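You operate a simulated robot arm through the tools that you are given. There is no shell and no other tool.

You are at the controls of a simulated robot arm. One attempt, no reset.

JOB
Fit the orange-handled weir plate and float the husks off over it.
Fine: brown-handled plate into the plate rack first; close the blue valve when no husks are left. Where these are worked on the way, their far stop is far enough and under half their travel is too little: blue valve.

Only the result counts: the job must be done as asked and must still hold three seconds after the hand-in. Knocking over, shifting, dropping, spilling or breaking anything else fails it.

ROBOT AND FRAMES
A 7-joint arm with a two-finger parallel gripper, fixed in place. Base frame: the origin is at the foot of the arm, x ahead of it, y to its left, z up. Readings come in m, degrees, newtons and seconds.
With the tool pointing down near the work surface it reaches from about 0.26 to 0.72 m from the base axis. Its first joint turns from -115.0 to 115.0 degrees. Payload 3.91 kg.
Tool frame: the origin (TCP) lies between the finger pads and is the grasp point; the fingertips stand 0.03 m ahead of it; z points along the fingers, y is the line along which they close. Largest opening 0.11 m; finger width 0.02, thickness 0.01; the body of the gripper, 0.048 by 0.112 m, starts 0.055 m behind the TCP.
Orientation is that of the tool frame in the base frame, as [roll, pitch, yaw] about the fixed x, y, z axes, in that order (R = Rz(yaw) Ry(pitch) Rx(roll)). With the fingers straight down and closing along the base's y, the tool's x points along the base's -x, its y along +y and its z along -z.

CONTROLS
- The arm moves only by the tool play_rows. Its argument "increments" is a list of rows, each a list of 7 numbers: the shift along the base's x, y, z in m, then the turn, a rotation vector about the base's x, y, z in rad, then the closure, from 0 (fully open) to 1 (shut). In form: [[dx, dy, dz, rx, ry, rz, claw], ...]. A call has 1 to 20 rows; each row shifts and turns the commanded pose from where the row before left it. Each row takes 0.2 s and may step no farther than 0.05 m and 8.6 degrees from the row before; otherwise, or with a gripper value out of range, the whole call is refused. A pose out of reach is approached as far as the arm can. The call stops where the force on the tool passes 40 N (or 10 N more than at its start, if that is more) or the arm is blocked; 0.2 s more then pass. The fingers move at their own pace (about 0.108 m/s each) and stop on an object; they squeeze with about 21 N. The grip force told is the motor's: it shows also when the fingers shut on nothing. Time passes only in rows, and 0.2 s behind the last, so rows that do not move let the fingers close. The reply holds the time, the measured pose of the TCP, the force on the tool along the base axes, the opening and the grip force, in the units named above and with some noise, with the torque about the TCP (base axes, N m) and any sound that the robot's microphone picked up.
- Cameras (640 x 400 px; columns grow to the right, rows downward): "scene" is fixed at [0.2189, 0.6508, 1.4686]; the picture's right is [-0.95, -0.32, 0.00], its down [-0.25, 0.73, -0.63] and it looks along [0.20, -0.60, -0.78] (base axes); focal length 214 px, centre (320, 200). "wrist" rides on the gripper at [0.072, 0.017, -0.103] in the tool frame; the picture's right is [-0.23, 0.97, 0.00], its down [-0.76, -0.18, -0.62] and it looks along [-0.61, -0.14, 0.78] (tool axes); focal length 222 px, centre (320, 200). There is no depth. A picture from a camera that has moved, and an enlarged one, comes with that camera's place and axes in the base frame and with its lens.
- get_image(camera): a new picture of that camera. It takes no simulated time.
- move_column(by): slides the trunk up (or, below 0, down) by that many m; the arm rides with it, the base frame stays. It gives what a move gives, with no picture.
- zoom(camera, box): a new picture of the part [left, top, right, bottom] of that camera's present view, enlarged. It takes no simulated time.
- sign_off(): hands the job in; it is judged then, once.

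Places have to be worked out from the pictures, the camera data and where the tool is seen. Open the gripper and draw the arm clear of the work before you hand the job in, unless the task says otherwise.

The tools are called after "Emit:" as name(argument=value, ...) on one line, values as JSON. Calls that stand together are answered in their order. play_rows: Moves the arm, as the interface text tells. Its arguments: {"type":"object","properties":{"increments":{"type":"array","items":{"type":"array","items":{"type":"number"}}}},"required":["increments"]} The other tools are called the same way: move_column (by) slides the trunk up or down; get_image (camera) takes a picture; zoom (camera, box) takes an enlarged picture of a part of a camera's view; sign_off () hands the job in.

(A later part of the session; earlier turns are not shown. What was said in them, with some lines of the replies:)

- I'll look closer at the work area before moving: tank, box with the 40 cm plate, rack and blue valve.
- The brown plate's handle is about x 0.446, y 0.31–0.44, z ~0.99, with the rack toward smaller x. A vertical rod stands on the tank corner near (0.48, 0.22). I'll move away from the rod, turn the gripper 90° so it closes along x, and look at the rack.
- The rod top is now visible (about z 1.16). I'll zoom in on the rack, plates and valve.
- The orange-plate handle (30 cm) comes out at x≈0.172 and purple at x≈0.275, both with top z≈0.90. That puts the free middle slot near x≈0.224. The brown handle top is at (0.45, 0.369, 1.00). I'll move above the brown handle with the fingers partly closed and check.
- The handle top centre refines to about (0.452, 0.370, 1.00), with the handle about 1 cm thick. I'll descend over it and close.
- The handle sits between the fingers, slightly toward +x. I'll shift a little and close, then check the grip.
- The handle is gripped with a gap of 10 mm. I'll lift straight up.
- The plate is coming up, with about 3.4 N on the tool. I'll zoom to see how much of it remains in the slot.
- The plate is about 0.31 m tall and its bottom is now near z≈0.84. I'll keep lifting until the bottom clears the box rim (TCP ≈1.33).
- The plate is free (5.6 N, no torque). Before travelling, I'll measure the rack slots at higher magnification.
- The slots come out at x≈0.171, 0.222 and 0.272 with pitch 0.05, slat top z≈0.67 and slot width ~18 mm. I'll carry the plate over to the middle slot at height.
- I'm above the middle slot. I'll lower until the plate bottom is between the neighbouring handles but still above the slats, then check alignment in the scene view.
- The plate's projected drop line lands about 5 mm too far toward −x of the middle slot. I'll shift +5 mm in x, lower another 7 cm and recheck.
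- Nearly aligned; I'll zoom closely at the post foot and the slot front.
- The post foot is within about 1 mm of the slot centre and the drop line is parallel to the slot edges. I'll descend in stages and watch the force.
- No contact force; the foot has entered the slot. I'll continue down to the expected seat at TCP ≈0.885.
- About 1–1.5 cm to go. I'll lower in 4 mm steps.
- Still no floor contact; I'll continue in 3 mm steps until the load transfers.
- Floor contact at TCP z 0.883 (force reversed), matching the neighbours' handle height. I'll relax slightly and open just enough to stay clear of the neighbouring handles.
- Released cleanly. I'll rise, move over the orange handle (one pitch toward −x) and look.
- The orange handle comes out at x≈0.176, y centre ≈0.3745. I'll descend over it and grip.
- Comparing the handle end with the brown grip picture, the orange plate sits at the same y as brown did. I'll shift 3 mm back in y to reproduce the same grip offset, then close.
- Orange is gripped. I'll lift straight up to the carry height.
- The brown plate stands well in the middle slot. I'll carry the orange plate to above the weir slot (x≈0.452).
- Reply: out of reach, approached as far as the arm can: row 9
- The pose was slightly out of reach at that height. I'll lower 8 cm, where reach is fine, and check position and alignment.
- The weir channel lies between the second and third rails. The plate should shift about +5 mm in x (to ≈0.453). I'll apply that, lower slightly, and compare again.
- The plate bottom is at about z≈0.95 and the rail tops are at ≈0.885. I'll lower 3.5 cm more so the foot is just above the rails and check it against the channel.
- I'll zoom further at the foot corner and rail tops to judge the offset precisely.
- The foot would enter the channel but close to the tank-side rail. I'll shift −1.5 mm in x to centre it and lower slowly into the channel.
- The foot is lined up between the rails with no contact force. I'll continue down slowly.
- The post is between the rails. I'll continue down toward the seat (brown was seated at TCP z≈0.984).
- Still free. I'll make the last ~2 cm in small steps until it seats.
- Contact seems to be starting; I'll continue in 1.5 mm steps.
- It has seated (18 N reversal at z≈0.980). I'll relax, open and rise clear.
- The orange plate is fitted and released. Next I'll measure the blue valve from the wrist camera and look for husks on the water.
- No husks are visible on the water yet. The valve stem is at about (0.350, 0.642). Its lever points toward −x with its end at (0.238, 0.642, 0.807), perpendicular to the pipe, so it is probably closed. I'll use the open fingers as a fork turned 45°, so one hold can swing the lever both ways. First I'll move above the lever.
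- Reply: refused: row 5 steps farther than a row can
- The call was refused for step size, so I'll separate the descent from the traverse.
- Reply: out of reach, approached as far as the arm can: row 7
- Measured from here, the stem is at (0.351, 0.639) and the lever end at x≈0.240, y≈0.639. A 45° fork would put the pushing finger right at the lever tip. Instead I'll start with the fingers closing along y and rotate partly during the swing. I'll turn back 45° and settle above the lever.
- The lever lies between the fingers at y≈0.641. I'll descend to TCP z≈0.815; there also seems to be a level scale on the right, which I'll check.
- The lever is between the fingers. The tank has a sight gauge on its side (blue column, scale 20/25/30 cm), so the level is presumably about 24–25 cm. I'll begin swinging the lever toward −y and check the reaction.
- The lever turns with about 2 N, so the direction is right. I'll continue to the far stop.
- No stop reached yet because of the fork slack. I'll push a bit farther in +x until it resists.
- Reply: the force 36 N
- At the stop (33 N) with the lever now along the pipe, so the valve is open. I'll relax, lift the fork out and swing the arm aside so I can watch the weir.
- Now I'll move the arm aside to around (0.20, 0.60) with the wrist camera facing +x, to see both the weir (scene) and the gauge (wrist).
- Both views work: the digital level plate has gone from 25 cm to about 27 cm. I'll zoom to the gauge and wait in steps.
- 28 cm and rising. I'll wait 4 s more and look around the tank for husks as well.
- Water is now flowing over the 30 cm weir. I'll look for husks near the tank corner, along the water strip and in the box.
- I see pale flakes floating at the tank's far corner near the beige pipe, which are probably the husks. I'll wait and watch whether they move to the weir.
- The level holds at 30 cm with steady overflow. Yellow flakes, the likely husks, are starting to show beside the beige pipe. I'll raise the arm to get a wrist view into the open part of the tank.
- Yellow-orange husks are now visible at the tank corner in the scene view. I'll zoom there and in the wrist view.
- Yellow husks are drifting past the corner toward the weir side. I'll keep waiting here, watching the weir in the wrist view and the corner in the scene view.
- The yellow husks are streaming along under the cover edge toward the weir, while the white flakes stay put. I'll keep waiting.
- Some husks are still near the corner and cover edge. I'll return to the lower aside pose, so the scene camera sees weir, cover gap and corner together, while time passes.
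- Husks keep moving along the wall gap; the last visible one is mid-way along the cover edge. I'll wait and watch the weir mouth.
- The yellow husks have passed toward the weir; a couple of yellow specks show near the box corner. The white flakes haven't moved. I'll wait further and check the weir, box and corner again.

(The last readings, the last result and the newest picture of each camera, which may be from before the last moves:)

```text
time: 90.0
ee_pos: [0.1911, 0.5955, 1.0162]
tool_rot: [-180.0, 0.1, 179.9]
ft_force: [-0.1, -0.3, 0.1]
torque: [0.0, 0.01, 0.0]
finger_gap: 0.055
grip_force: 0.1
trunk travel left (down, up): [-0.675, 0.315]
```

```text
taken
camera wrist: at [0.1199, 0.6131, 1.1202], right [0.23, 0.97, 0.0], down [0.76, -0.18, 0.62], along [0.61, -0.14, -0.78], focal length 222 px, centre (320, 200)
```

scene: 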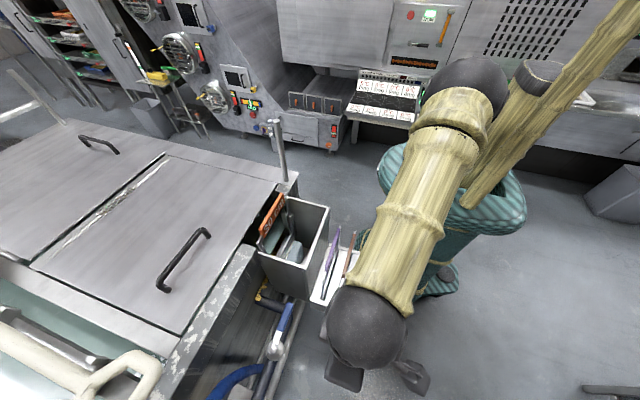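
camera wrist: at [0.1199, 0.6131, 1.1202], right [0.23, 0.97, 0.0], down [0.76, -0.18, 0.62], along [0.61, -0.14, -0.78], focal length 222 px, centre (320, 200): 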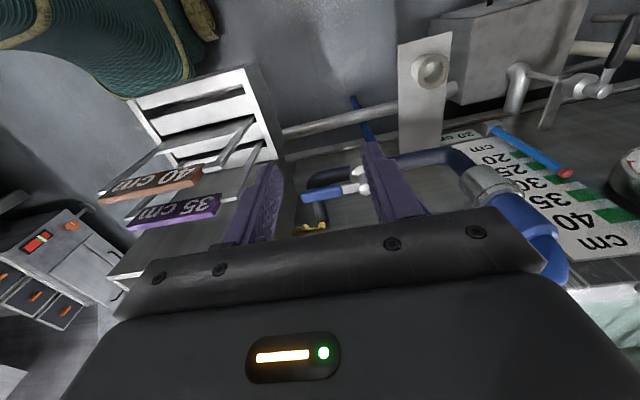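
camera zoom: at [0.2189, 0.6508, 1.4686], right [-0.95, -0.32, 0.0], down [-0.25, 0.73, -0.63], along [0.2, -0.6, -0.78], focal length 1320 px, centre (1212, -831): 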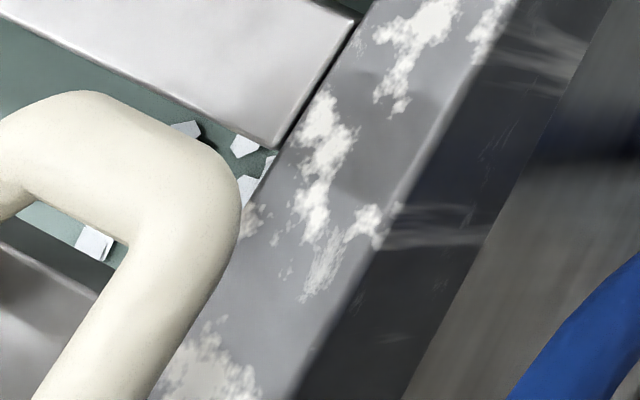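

The husks are converging at the weir now, with yellow pieces just behind the orange plate and along the wall near it. I'll keep the flow on and keep watching.

Emit:
play_rows(increments=[[0, 0, 0, 0, 0, 0, 0.5], [0, 0, 0, 0, 0, 0, 0.5], [0, 0, 0, 0, 0, 0, 0.5], [0, 0, 0, 0, 0, 0, 0.5], [0, 0, 0, 0, 0, 0, 0.5], [0, 0, 0, 0, 0, 0, 0.5], [0, 0, 0, 0, 0, 0, 0.5], [0, 0, 0, 0, 0, 0, 0.5], [0, 0, 0, 0, 0, 0, 0.5], [0, 0, 0, 0, 0, 0, 0.5], [0, 0, 0, 0, 0, 0, 0.5], [0, 0, 0, 0, 0, 0, 0.5], [0, 0, 0, 0, 0, 0, 0.5], [0, 0, 0, 0, 0, 0, 0.5], [0, 0, 0, 0, 0, 0, 0.5], [0, 0, 0, 0, 0, 0, 0.5]])

Emit:
zoom(camera="scene", box=[240, 180, 320, 300])

Emit:
zoom(camera="scene", box=[140, 270, 280, 400])

Emit:
zoom(camera="scene", box=[0, 240, 140, 400])

```text
time: 93.4
ee_pos: [0.1908, 0.5964, 1.0159]
tool_rot: [180.0, -0.1, -179.9]
ft_force: [-0.4, 0.1, -0.2]
torque: [0.0, 0.0, -0.01]
finger_gap: 0.055
grip_force: 0.1
trunk travel left (down, up): [-0.675, 0.315]
```

```text
3.33 times, centred on (280, 240) of scene
camera zoom: at [0.2189, 0.6508, 1.4686], right [-0.95, -0.32, 0.0], down [-0.25, 0.73, -0.63], along [0.2, -0.6, -0.78], focal length 715 px, centre (453, 67)
```

zoom: 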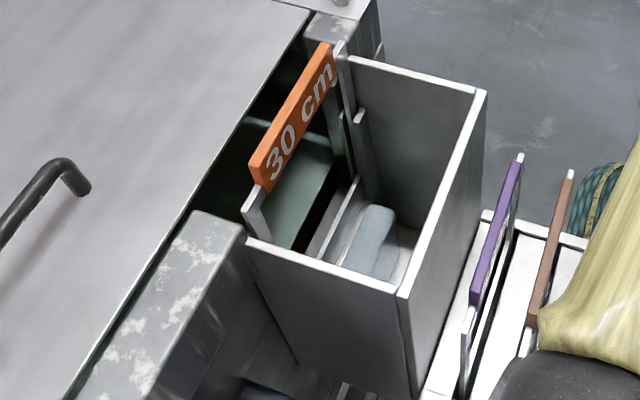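

```text
3.08 times, centred on (210, 335) of scene
camera zoom: at [0.2189, 0.6508, 1.4686], right [-0.95, -0.32, 0.0], down [-0.25, 0.73, -0.63], along [0.2, -0.6, -0.78], focal length 660 px, centre (658, -215)
```

zoom: 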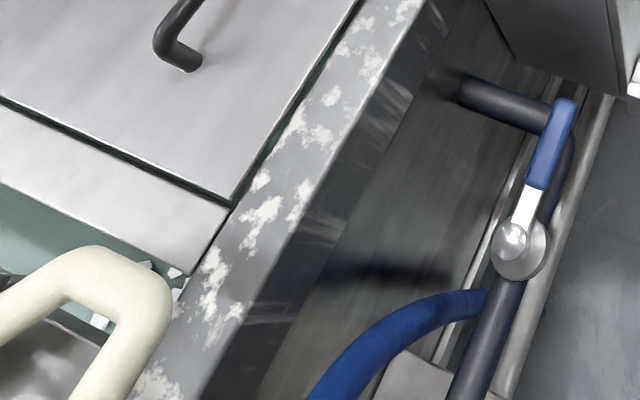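

```text
2.50 times, centred on (70, 320) of scene
camera zoom: at [0.2189, 0.6508, 1.4686], right [-0.95, -0.32, 0.0], down [-0.25, 0.73, -0.63], along [0.2, -0.6, -0.78], focal length 536 px, centre (945, -100)
```

zoom: 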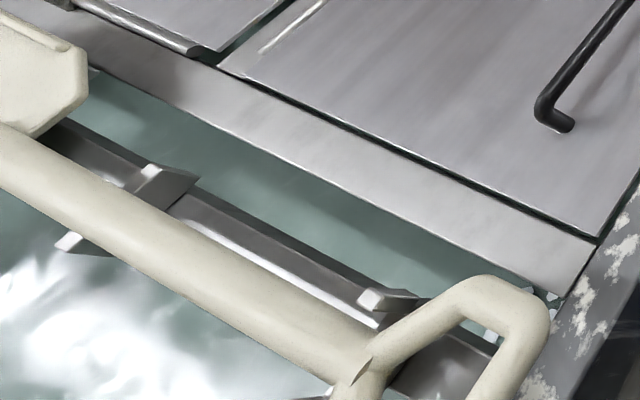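

No yellow husks are visible at the weir, wall gap or corner now. To be sure none remain hidden behind the beige pipe, I'll take a higher wrist view into the open end of the tank.

Emit:
play_rows(increments=[[0.0, -0.01, 0.035, 0, 0, 0.138, 0.5], [0.0, -0.01, 0.035, 0, 0, 0.138, 0.5], [0.02, -0.013, 0.03, 0, 0, 0.138, 0.5], [0.025, -0.013, 0.025, 0, 0, 0.138, 0.5], [0.028, -0.014, 0.02, 0, 0, 0.138, 0.5], [0.028, -0.014, 0.02, 0, 0, 0.138, 0.5], [0.028, -0.014, 0.02, 0, 0, 0.138, 0.5], [0.028, -0.014, 0.02, 0, 0, 0.138, 0.5], [0.028, -0.014, 0.0, 0, 0, 0.138, 0.5]])

Emit:
get_image(camera="wrist")

Emit:
zoom(camera="scene", box=[0, 240, 210, 400])

```text
time: 95.4
ee_pos: [0.3797, 0.4807, 1.2178]
tool_rot: [179.9, -0.1, -108.8]
ft_force: [0.6, -0.1, -0.5]
torque: [-0.01, 0.02, 0.0]
finger_gap: 0.0551
grip_force: 0.1
trunk travel left (down, up): [-0.675, 0.315]
```

```text
taken
camera wrist: at [0.3419, 0.4168, 1.3224], right [-0.85, 0.53, 0.0], down [0.42, 0.66, 0.62], along [0.33, 0.53, -0.78], focal length 222 px, centre (320, 200)
```

wrist: 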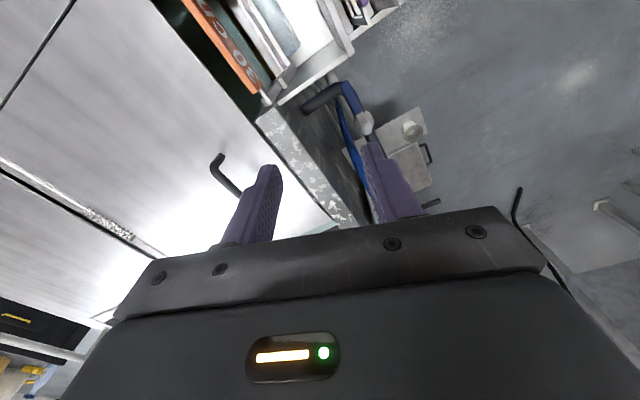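

```text
2.50 times, centred on (105, 320) of scene
camera zoom: at [0.2189, 0.6508, 1.4686], right [-0.95, -0.32, 0.0], down [-0.25, 0.73, -0.63], along [0.2, -0.6, -0.78], focal length 536 px, centre (858, -100)
```

zoom: 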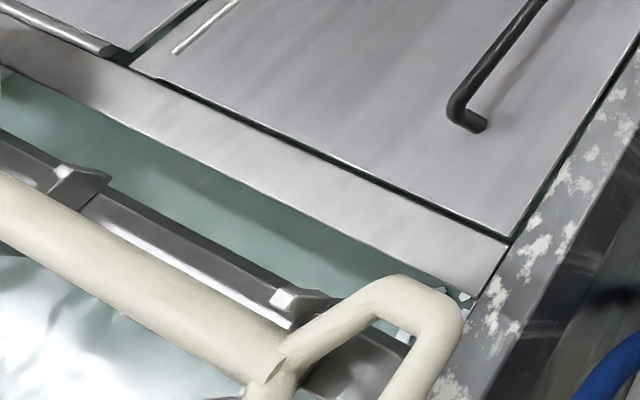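

Emit:
zoom(camera="wrist", box=[150, 0, 350, 130])

Emit:
zoom(camera="wrist", box=[260, 90, 380, 240])

Emit:
zoom(camera="scene", box=[140, 335, 210, 400])

```text
3.08 times, centred on (250, 65) of wrist
camera zoom: at [0.3419, 0.4168, 1.3224], right [-0.85, 0.53, 0.0], down [0.42, 0.66, 0.62], along [0.33, 0.53, -0.78], focal length 684 px, centre (535, 615)
```

zoom: 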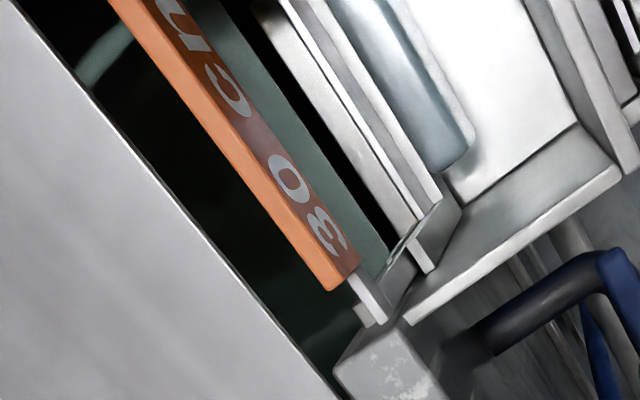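

```text
2.67 times, centred on (320, 165) of wrist
camera zoom: at [0.3419, 0.4168, 1.3224], right [-0.85, 0.53, 0.0], down [0.42, 0.66, 0.62], along [0.33, 0.53, -0.78], focal length 592 px, centre (320, 293)
```

zoom: 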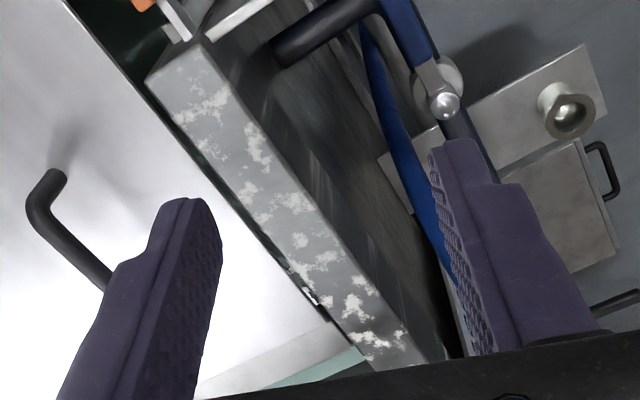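

```text
6.15 times, centred on (175, 368) of scene
camera zoom: at [0.2189, 0.6508, 1.4686], right [-0.95, -0.32, 0.0], down [-0.25, 0.73, -0.63], along [0.2, -0.6, -0.78], focal length 1320 px, centre (1212, -831)
```

zoom: 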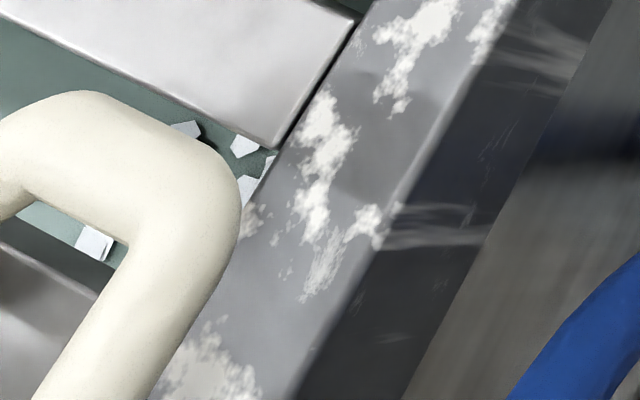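

No husks are left in view: none at the weir, wall gap or corner for over 10 s, and the motionless white chips never moved. I'll return above the valve lever with the same fork pose as when I left it.

Emit:
play_rows(increments=[[-0.009, 0.025, 0, 0, 0, -0.065, 0.5], [-0.009, 0.025, 0, 0, 0, -0.065, 0.5], [-0.0087, 0.0263, 0, 0, 0, -0.066, 0.5], [0, 0, -0.045, 0, 0, 0, 0.5], [0, 0, -0.045, 0, 0, 0, 0.5], [0, 0, -0.045, 0, 0, 0, 0.5], [0, 0, -0.045, 0, 0, 0, 0.5], [0, 0, -0.045, 0, 0, 0, 0.5], [0, 0, -0.045, 0, 0, 0, 0.5], [0, 0, -0.014, 0, 0, 0, 0.5]])

Emit:
get_image(camera="wrist")

Emit:
zoom(camera="scene", box=[0, 240, 210, 400])

Emit:
zoom(camera="scene", box=[200, 180, 340, 380])

```text
time: 97.6
ee_pos: [0.3575, 0.5395, 0.9344]
tool_rot: [-180.0, 0.0, -120.2]
ft_force: [-0.3, 0.0, 0.1]
torque: [0.02, 0.01, -0.01]
finger_gap: 0.0551
grip_force: 0.0
out of reach, approached as far as the arm can: row 3
trunk travel left (down, up): [-0.675, 0.315]
```

```text
taken
camera wrist: at [0.3066, 0.4837, 1.0382], right [-0.73, 0.68, 0.0], down [0.54, 0.57, 0.62], along [0.43, 0.45, -0.78], focal length 222 px, centre (320, 200)
```

wrist: 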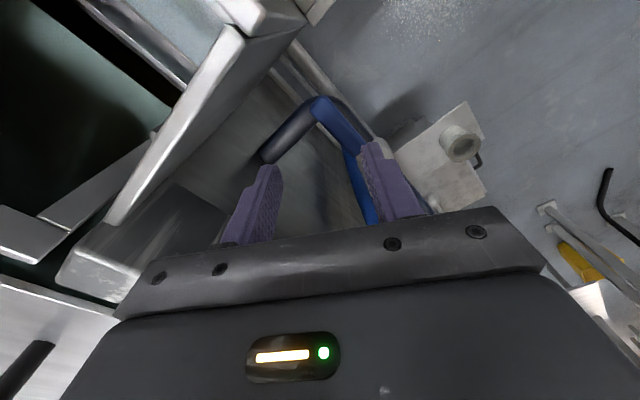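

```text
2.50 times, centred on (105, 320) of scene
camera zoom: at [0.2189, 0.6508, 1.4686], right [-0.95, -0.32, 0.0], down [-0.25, 0.73, -0.63], along [0.2, -0.6, -0.78], focal length 536 px, centre (858, -100)
```

zoom: 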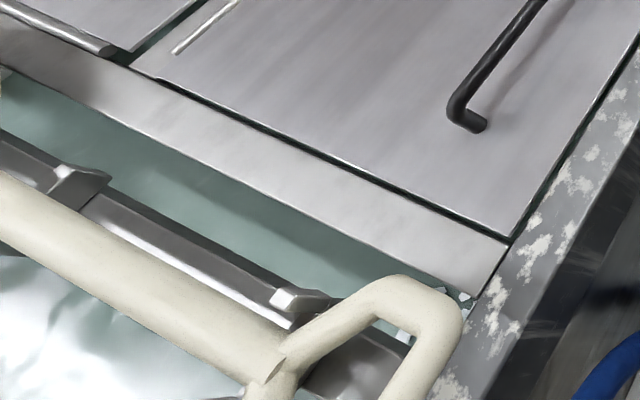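

```text
2.00 times, centred on (270, 280) of scene
camera zoom: at [0.2189, 0.6508, 1.4686], right [-0.95, -0.32, 0.0], down [-0.25, 0.73, -0.63], along [0.2, -0.6, -0.78], focal length 429 px, centre (420, 40)
```

zoom: 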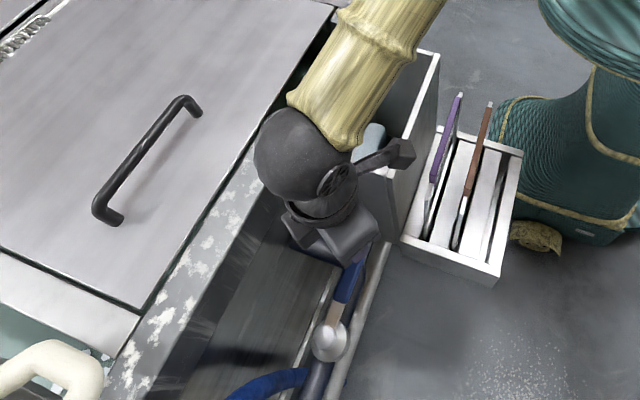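

I'm 17 mm short in y. I'll correct to (0.353, 0.557), then descend over the lever as before.

Emit:
play_rows(increments=[[-0.002, 0.009, 0, 0, 0, 0, 0.5], [-0.0025, 0.0085, 0, 0, 0, 0, 0.5], [0, 0, 0, 0, 0, 0, 0.5]])

Emit:
get_image(camera="wrist")

```text
time: 98.4
ee_pos: [0.3528, 0.5571, 0.9361]
tool_rot: [-180.0, 0.0, -120.1]
ft_force: [0.2, -0.1, 0.4]
torque: [0.0, 0.01, -0.01]
finger_gap: 0.055
grip_force: 0.0
trunk travel left (down, up): [-0.675, 0.315]
```

```text
taken
camera wrist: at [0.302, 0.5015, 1.0387], right [-0.73, 0.68, 0.0], down [0.54, 0.57, 0.62], along [0.43, 0.45, -0.78], focal length 222 px, centre (320, 200)
```

wrist: 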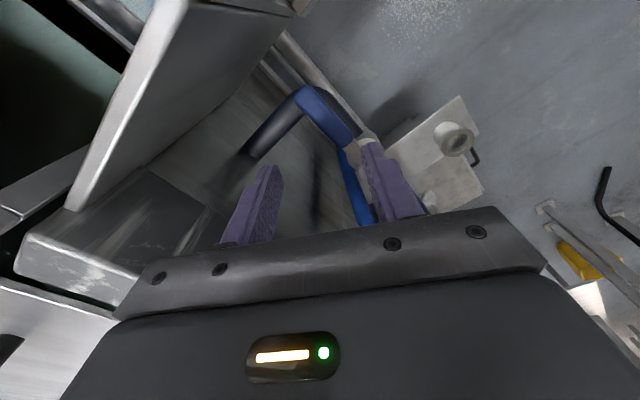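

This matches the picture from when I lifted off, with the lever between the fingers. I'll descend.

Emit:
play_rows(increments=[[0, 0, -0.03, 0, 0, 0, 0.5], [0, 0, -0.03, 0, 0, 0, 0.5], [0, 0, -0.03, 0, 0, 0, 0.5], [0, 0, -0.03, 0, 0, 0, 0.5], [0, 0, 0, 0, 0, 0, 0.5]])

Emit:
get_image(camera="wrist")

Emit:
zoom(camera="scene", box=[0, 240, 210, 400])

```text
time: 99.6
ee_pos: [0.3527, 0.5574, 0.8138]
tool_rot: [179.9, -0.1, -119.9]
ft_force: [-0.4, 0.0, 0.0]
torque: [0.01, -0.02, -0.02]
finger_gap: 0.0549
grip_force: 0.1
trunk travel left (down, up): [-0.675, 0.315]
```

```text
taken
camera wrist: at [0.3017, 0.5035, 0.9178], right [-0.73, 0.68, 0.0], down [0.54, 0.57, 0.62], along [0.43, 0.45, -0.78], focal length 222 px, centre (320, 200)
```

wrist: 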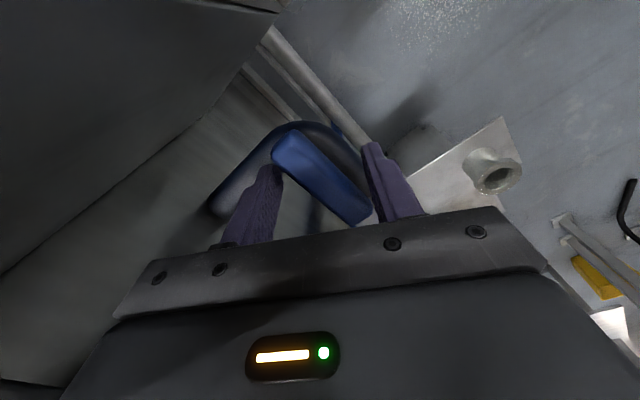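

```text
2.50 times, centred on (105, 320) of scene
camera zoom: at [0.2189, 0.6508, 1.4686], right [-0.95, -0.32, 0.0], down [-0.25, 0.73, -0.63], along [0.2, -0.6, -0.78], focal length 536 px, centre (858, -100)
```

zoom: 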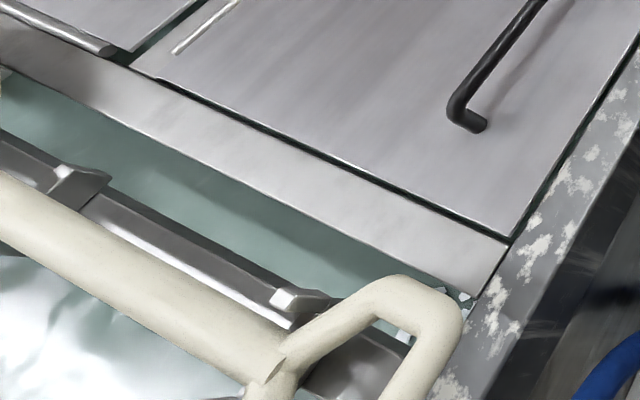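

Still no husks in view. I'll swing the lever back along the arc to the closed position, then push on to the stop.

Emit:
play_rows(increments=[[0, 0, 0, 0, 0, 0, 0.59], [-0.01109, 0.00073, 0, 0, 0, -0.0873, 0.59], [-0.01091, 0.00217, 0, 0, 0, -0.0873, 0.59], [-0.01053, 0.00357, 0, 0, 0, -0.0873, 0.59], [-0.00997, 0.00492, 0, 0, 0, -0.0873, 0.59], [-0.00924, 0.00618, 0, 0, 0, -0.0873, 0.59], [-0.00836, 0.00733, 0, 0, 0, -0.0873, 0.59], [-0.00733, 0.00836, 0, 0, 0, -0.0873, 0.59], [-0.00618, 0.00924, 0, 0, 0, -0.0873, 0.59], [-0.00492, 0.00997, 0, 0, 0, -0.0873, 0.59], [-0.00357, 0.01053, 0, 0, 0, -0.0873, 0.59], [-0.00217, 0.01091, 0, 0, 0, -0.0873, 0.59], [-0.00073, 0.01109, 0, 0, 0, -0.0873, 0.59], [0, 0, 0, 0, 0, 0, 0.59]])

Emit:
get_image(camera="wrist")

```text
time: 102.6
ee_pos: [0.2665, 0.6415, 0.8159]
tool_rot: [179.9, 0.0, 179.8]
ft_force: [0.2, 0.4, 0.0]
torque: [-0.02, -0.03, -0.05]
finger_gap: 0.0452
grip_force: 0.0
trunk travel left (down, up): [-0.675, 0.315]
```

```text
taken
camera wrist: at [0.1953, 0.6579, 0.9192], right [0.23, 0.97, 0.0], down [0.76, -0.18, 0.62], along [0.61, -0.14, -0.78], focal length 222 px, centre (320, 200)
```

wrist: 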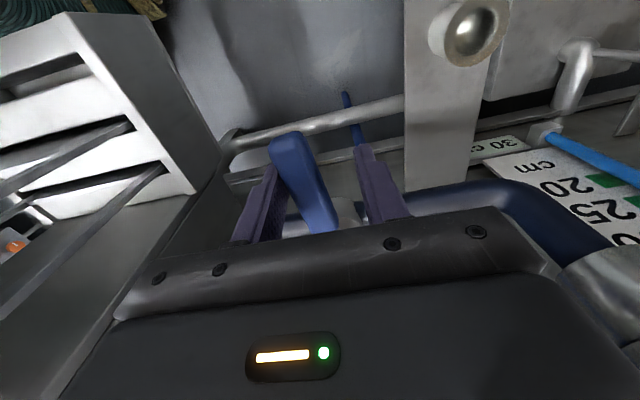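

Slack remains, with the lever against the −y finger. I'll push further in +y to the closed stop.

Emit:
play_rows(increments=[[0, 0.005, 0, 0, 0, 0, 0.59], [0, 0.005, 0, 0, 0, 0, 0.59], [0, 0.004, 0, 0, 0, 0, 0.59], [0, 0, 0, 0, 0, 0, 0.59]])

Emit:
get_image(camera="wrist")

```text
time: 103.6
ee_pos: [0.2649, 0.6551, 0.8136]
tool_rot: [-179.9, 0.0, 179.8]
ft_force: [-3.2, -11.8, -2.6]
torque: [-0.01, 0.0, -0.1]
finger_gap: 0.051
grip_force: 5.9
trunk travel left (down, up): [-0.675, 0.315]
```

```text
taken
camera wrist: at [0.195, 0.6714, 0.9177], right [0.23, 0.97, 0.0], down [0.76, -0.18, 0.62], along [0.61, -0.14, -0.78], focal length 222 px, centre (320, 200)
```

wrist: 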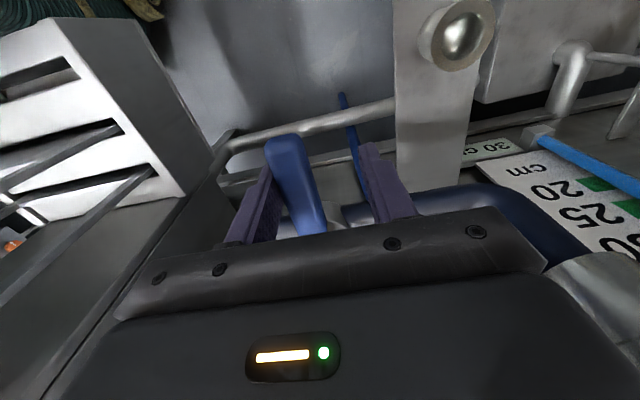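

Resistance of 12 N, well above the ~2 N turning force, so it is at the closed stop. One small extra push to confirm, then I'll centre the fork and lift off.

Emit:
play_rows(increments=[[0, 0.003, 0, 0, 0, 0, 0.59], [0, 0, 0, 0, 0, 0, 0.59]])

Emit:
play_rows(increments=[[0, -0.008, 0, 0, 0, 0, 0.55], [0, -0.008, 0, 0, 0, 0, 0.5], [0, 0, 0, 0, 0, 0, 0.5], [0, 0, 0.02, 0, 0, 0, 0.5], [0, 0, 0.03, 0, 0, 0, 0.5], [0, 0, 0.03, 0, 0, 0, 0.5], [0, 0, 0.04, 0, 0, 0, 0.5]])

Emit:
get_image(camera="wrist")

```text
time: 104.2
ee_pos: [0.2662, 0.6573, 0.8142]
tool_rot: [-179.9, 0.0, 179.9]
ft_force: [-3.6, -18.7, -6.7]
torque: [0.02, 0.07, -0.28]
finger_gap: 0.0552
grip_force: 9.5
trunk travel left (down, up): [-0.675, 0.315]
```

```text
time: 105.8
ee_pos: [0.2662, 0.6441, 0.9362]
tool_rot: [-180.0, 0.0, 180.0]
ft_force: [-0.5, -0.6, 0.5]
torque: [0.01, 0.02, -0.01]
finger_gap: 0.0549
grip_force: 0.0
trunk travel left (down, up): [-0.675, 0.315]
```

```text
taken
camera wrist: at [0.1945, 0.6603, 1.04], right [0.23, 0.97, 0.0], down [0.76, -0.18, 0.62], along [0.61, -0.14, -0.78], focal length 222 px, centre (320, 200)
```

wrist: 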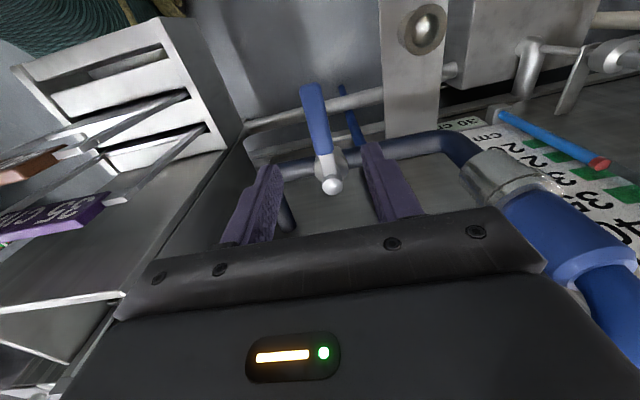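

The lever is back at its original closed angle. I'll retreat upward and aside with the gripper open, and check the overflow has stopped.

Emit:
play_rows(increments=[[-0.008, -0.015, 0.03, 0, 0, 0, 0.3], [-0.01, -0.02, 0.035, 0, 0, 0, 0.0], [-0.01, -0.03, 0.03, 0, 0, 0, 0], [-0.01, -0.035, 0.03, 0, 0, 0, 0], [-0.0, -0.04, 0.02, 0, 0, 0, 0], [-0.0, -0.045, 0.02, 0, 0, 0, 0], [-0.0, -0.045, 0.02, 0, 0, 0, 0], [0.0, -0.045, 0.0, 0, 0, 0, 0], [0.0, -0.045, 0.0, 0, 0, 0, 0], [0.0, -0.045, 0.0, 0, 0, 0, 0], [0, 0, 0, 0, 0, 0, 0], [0, 0, 0, 0, 0, 0, 0]])

Emit:
get_image(camera="scene")

Emit:
zoom(camera="scene", box=[210, 170, 390, 330])

Emit:
zoom(camera="scene", box=[0, 240, 210, 400])

Emit:
zoom(camera="scene", box=[180, 270, 340, 400])

```text
time: 108.4
ee_pos: [0.2293, 0.2805, 1.1194]
tool_rot: [180.0, 0.0, 180.0]
ft_force: [-0.1, -0.1, -0.6]
torque: [-0.01, -0.05, 0.03]
finger_gap: 0.1099
grip_force: 0.0
trunk travel left (down, up): [-0.675, 0.315]
```

```text
taken
```

scene: 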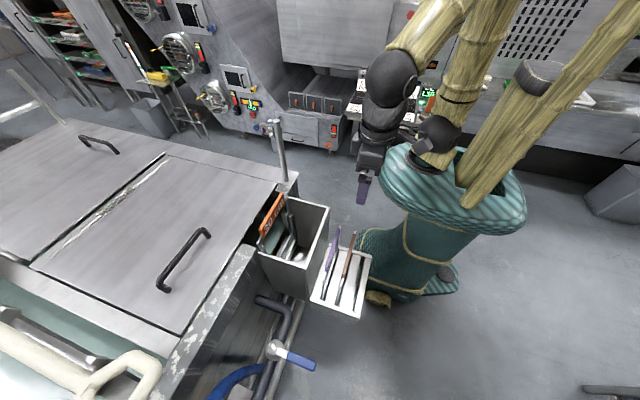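

```text
2.50 times, centred on (300, 250) of scene
camera zoom: at [0.2189, 0.6508, 1.4686], right [-0.95, -0.32, 0.0], down [-0.25, 0.73, -0.63], along [0.2, -0.6, -0.78], focal length 536 px, centre (370, 75)
```

zoom: 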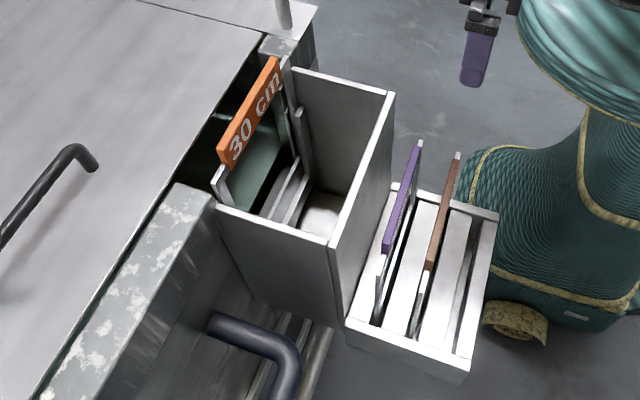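

```text
2.50 times, centred on (105, 320) of scene
camera zoom: at [0.2189, 0.6508, 1.4686], right [-0.95, -0.32, 0.0], down [-0.25, 0.73, -0.63], along [0.2, -0.6, -0.78], focal length 536 px, centre (858, -100)
```

zoom: 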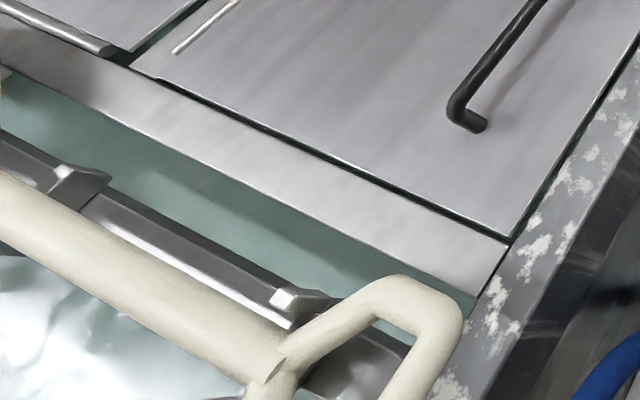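

```text
3.08 times, centred on (260, 335) of scene
camera zoom: at [0.2189, 0.6508, 1.4686], right [-0.95, -0.32, 0.0], down [-0.25, 0.73, -0.63], along [0.2, -0.6, -0.78], focal length 660 px, centre (505, -215)
```

zoom: 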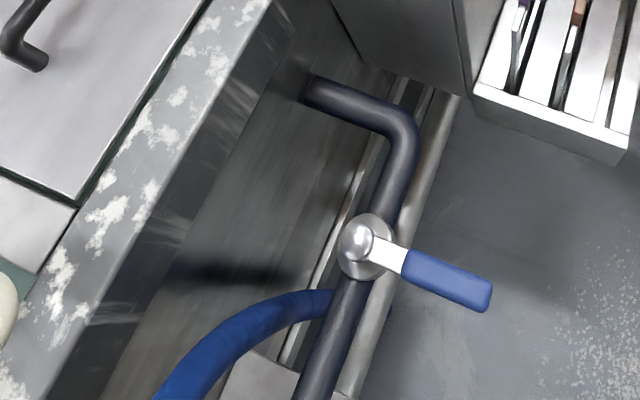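

Overflow has stopped, and the white chips vanished with the inflow, so they were inlet splash rather than husks. The lever is closed, brown is in the rack and orange is fitted. One last close look for leftover husks behind the weir.

Emit:
zoom(camera="scene", box=[235, 180, 315, 270])

Emit:
zoom(camera="scene", box=[140, 220, 260, 400])

Emit:
get_image(camera="wrist")

```text
4.44 times, centred on (275, 225) of scene
camera zoom: at [0.2189, 0.6508, 1.4686], right [-0.95, -0.32, 0.0], down [-0.25, 0.73, -0.63], along [0.2, -0.6, -0.78], focal length 953 px, centre (520, 89)
```

zoom: 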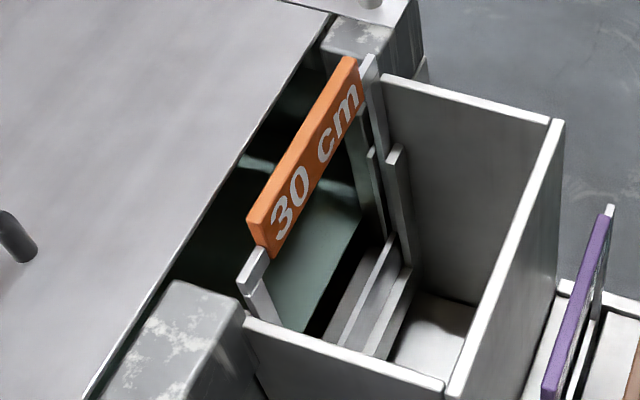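

```text
2.22 times, centred on (200, 310) of scene
camera zoom: at [0.2189, 0.6508, 1.4686], right [-0.95, -0.32, 0.0], down [-0.25, 0.73, -0.63], along [0.2, -0.6, -0.78], focal length 477 px, centre (587, -44)
```

zoom: 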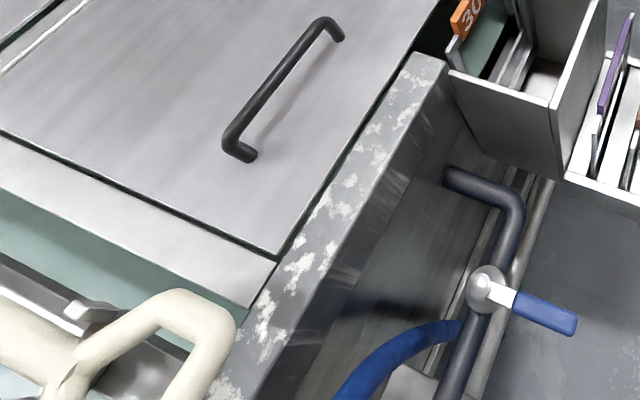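

```text
taken
camera wrist: at [0.1585, 0.2974, 1.2239], right [0.23, 0.97, 0.0], down [0.76, -0.18, 0.62], along [0.61, -0.14, -0.78], focal length 222 px, centre (320, 200)
```

wrist: 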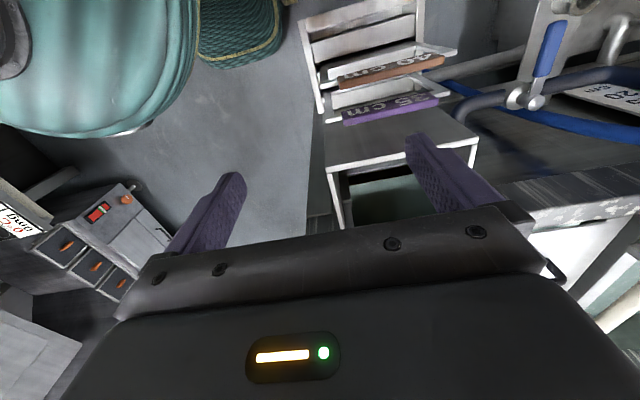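

No husks are visible, the overflow has stopped, both plates are placed, the valve is closed, and the arm is clear with its gripper open. I'm handing the job in.

Emit:
sign_off()

```text
The job is handed in.
```

I've handed the job in. The orange 30 cm weir plate is fitted, and no husks were visible in the tank or at the weir.

- **Plates:** I put the brown 40 cm plate into the free middle slot of the rack first. The orange plate then went into the weir channel and seated firmly. The purple plate was not touched.
- **Husks:** I opened the blue valve to its far stop. The water rose from 25 to 30 cm and ran over the weir. The yellow husks drifted past the corner and along the wall to the weir. The last ones I saw were at the weir about 90 s in, and they were gone by 93 s.
- **Valve:** I closed it at about 103 s, pushing against its closed stop. The overflow had stopped by the last pictures.

I could not see the water under the tank covers, so "no husks" means none visible at the weir, along the wall gap or in the open corner. The white flakes in that corner disappeared once the valve was closed, so I took them for inlet splash rather than husks.

The gripper is open and the arm is clear of the work.
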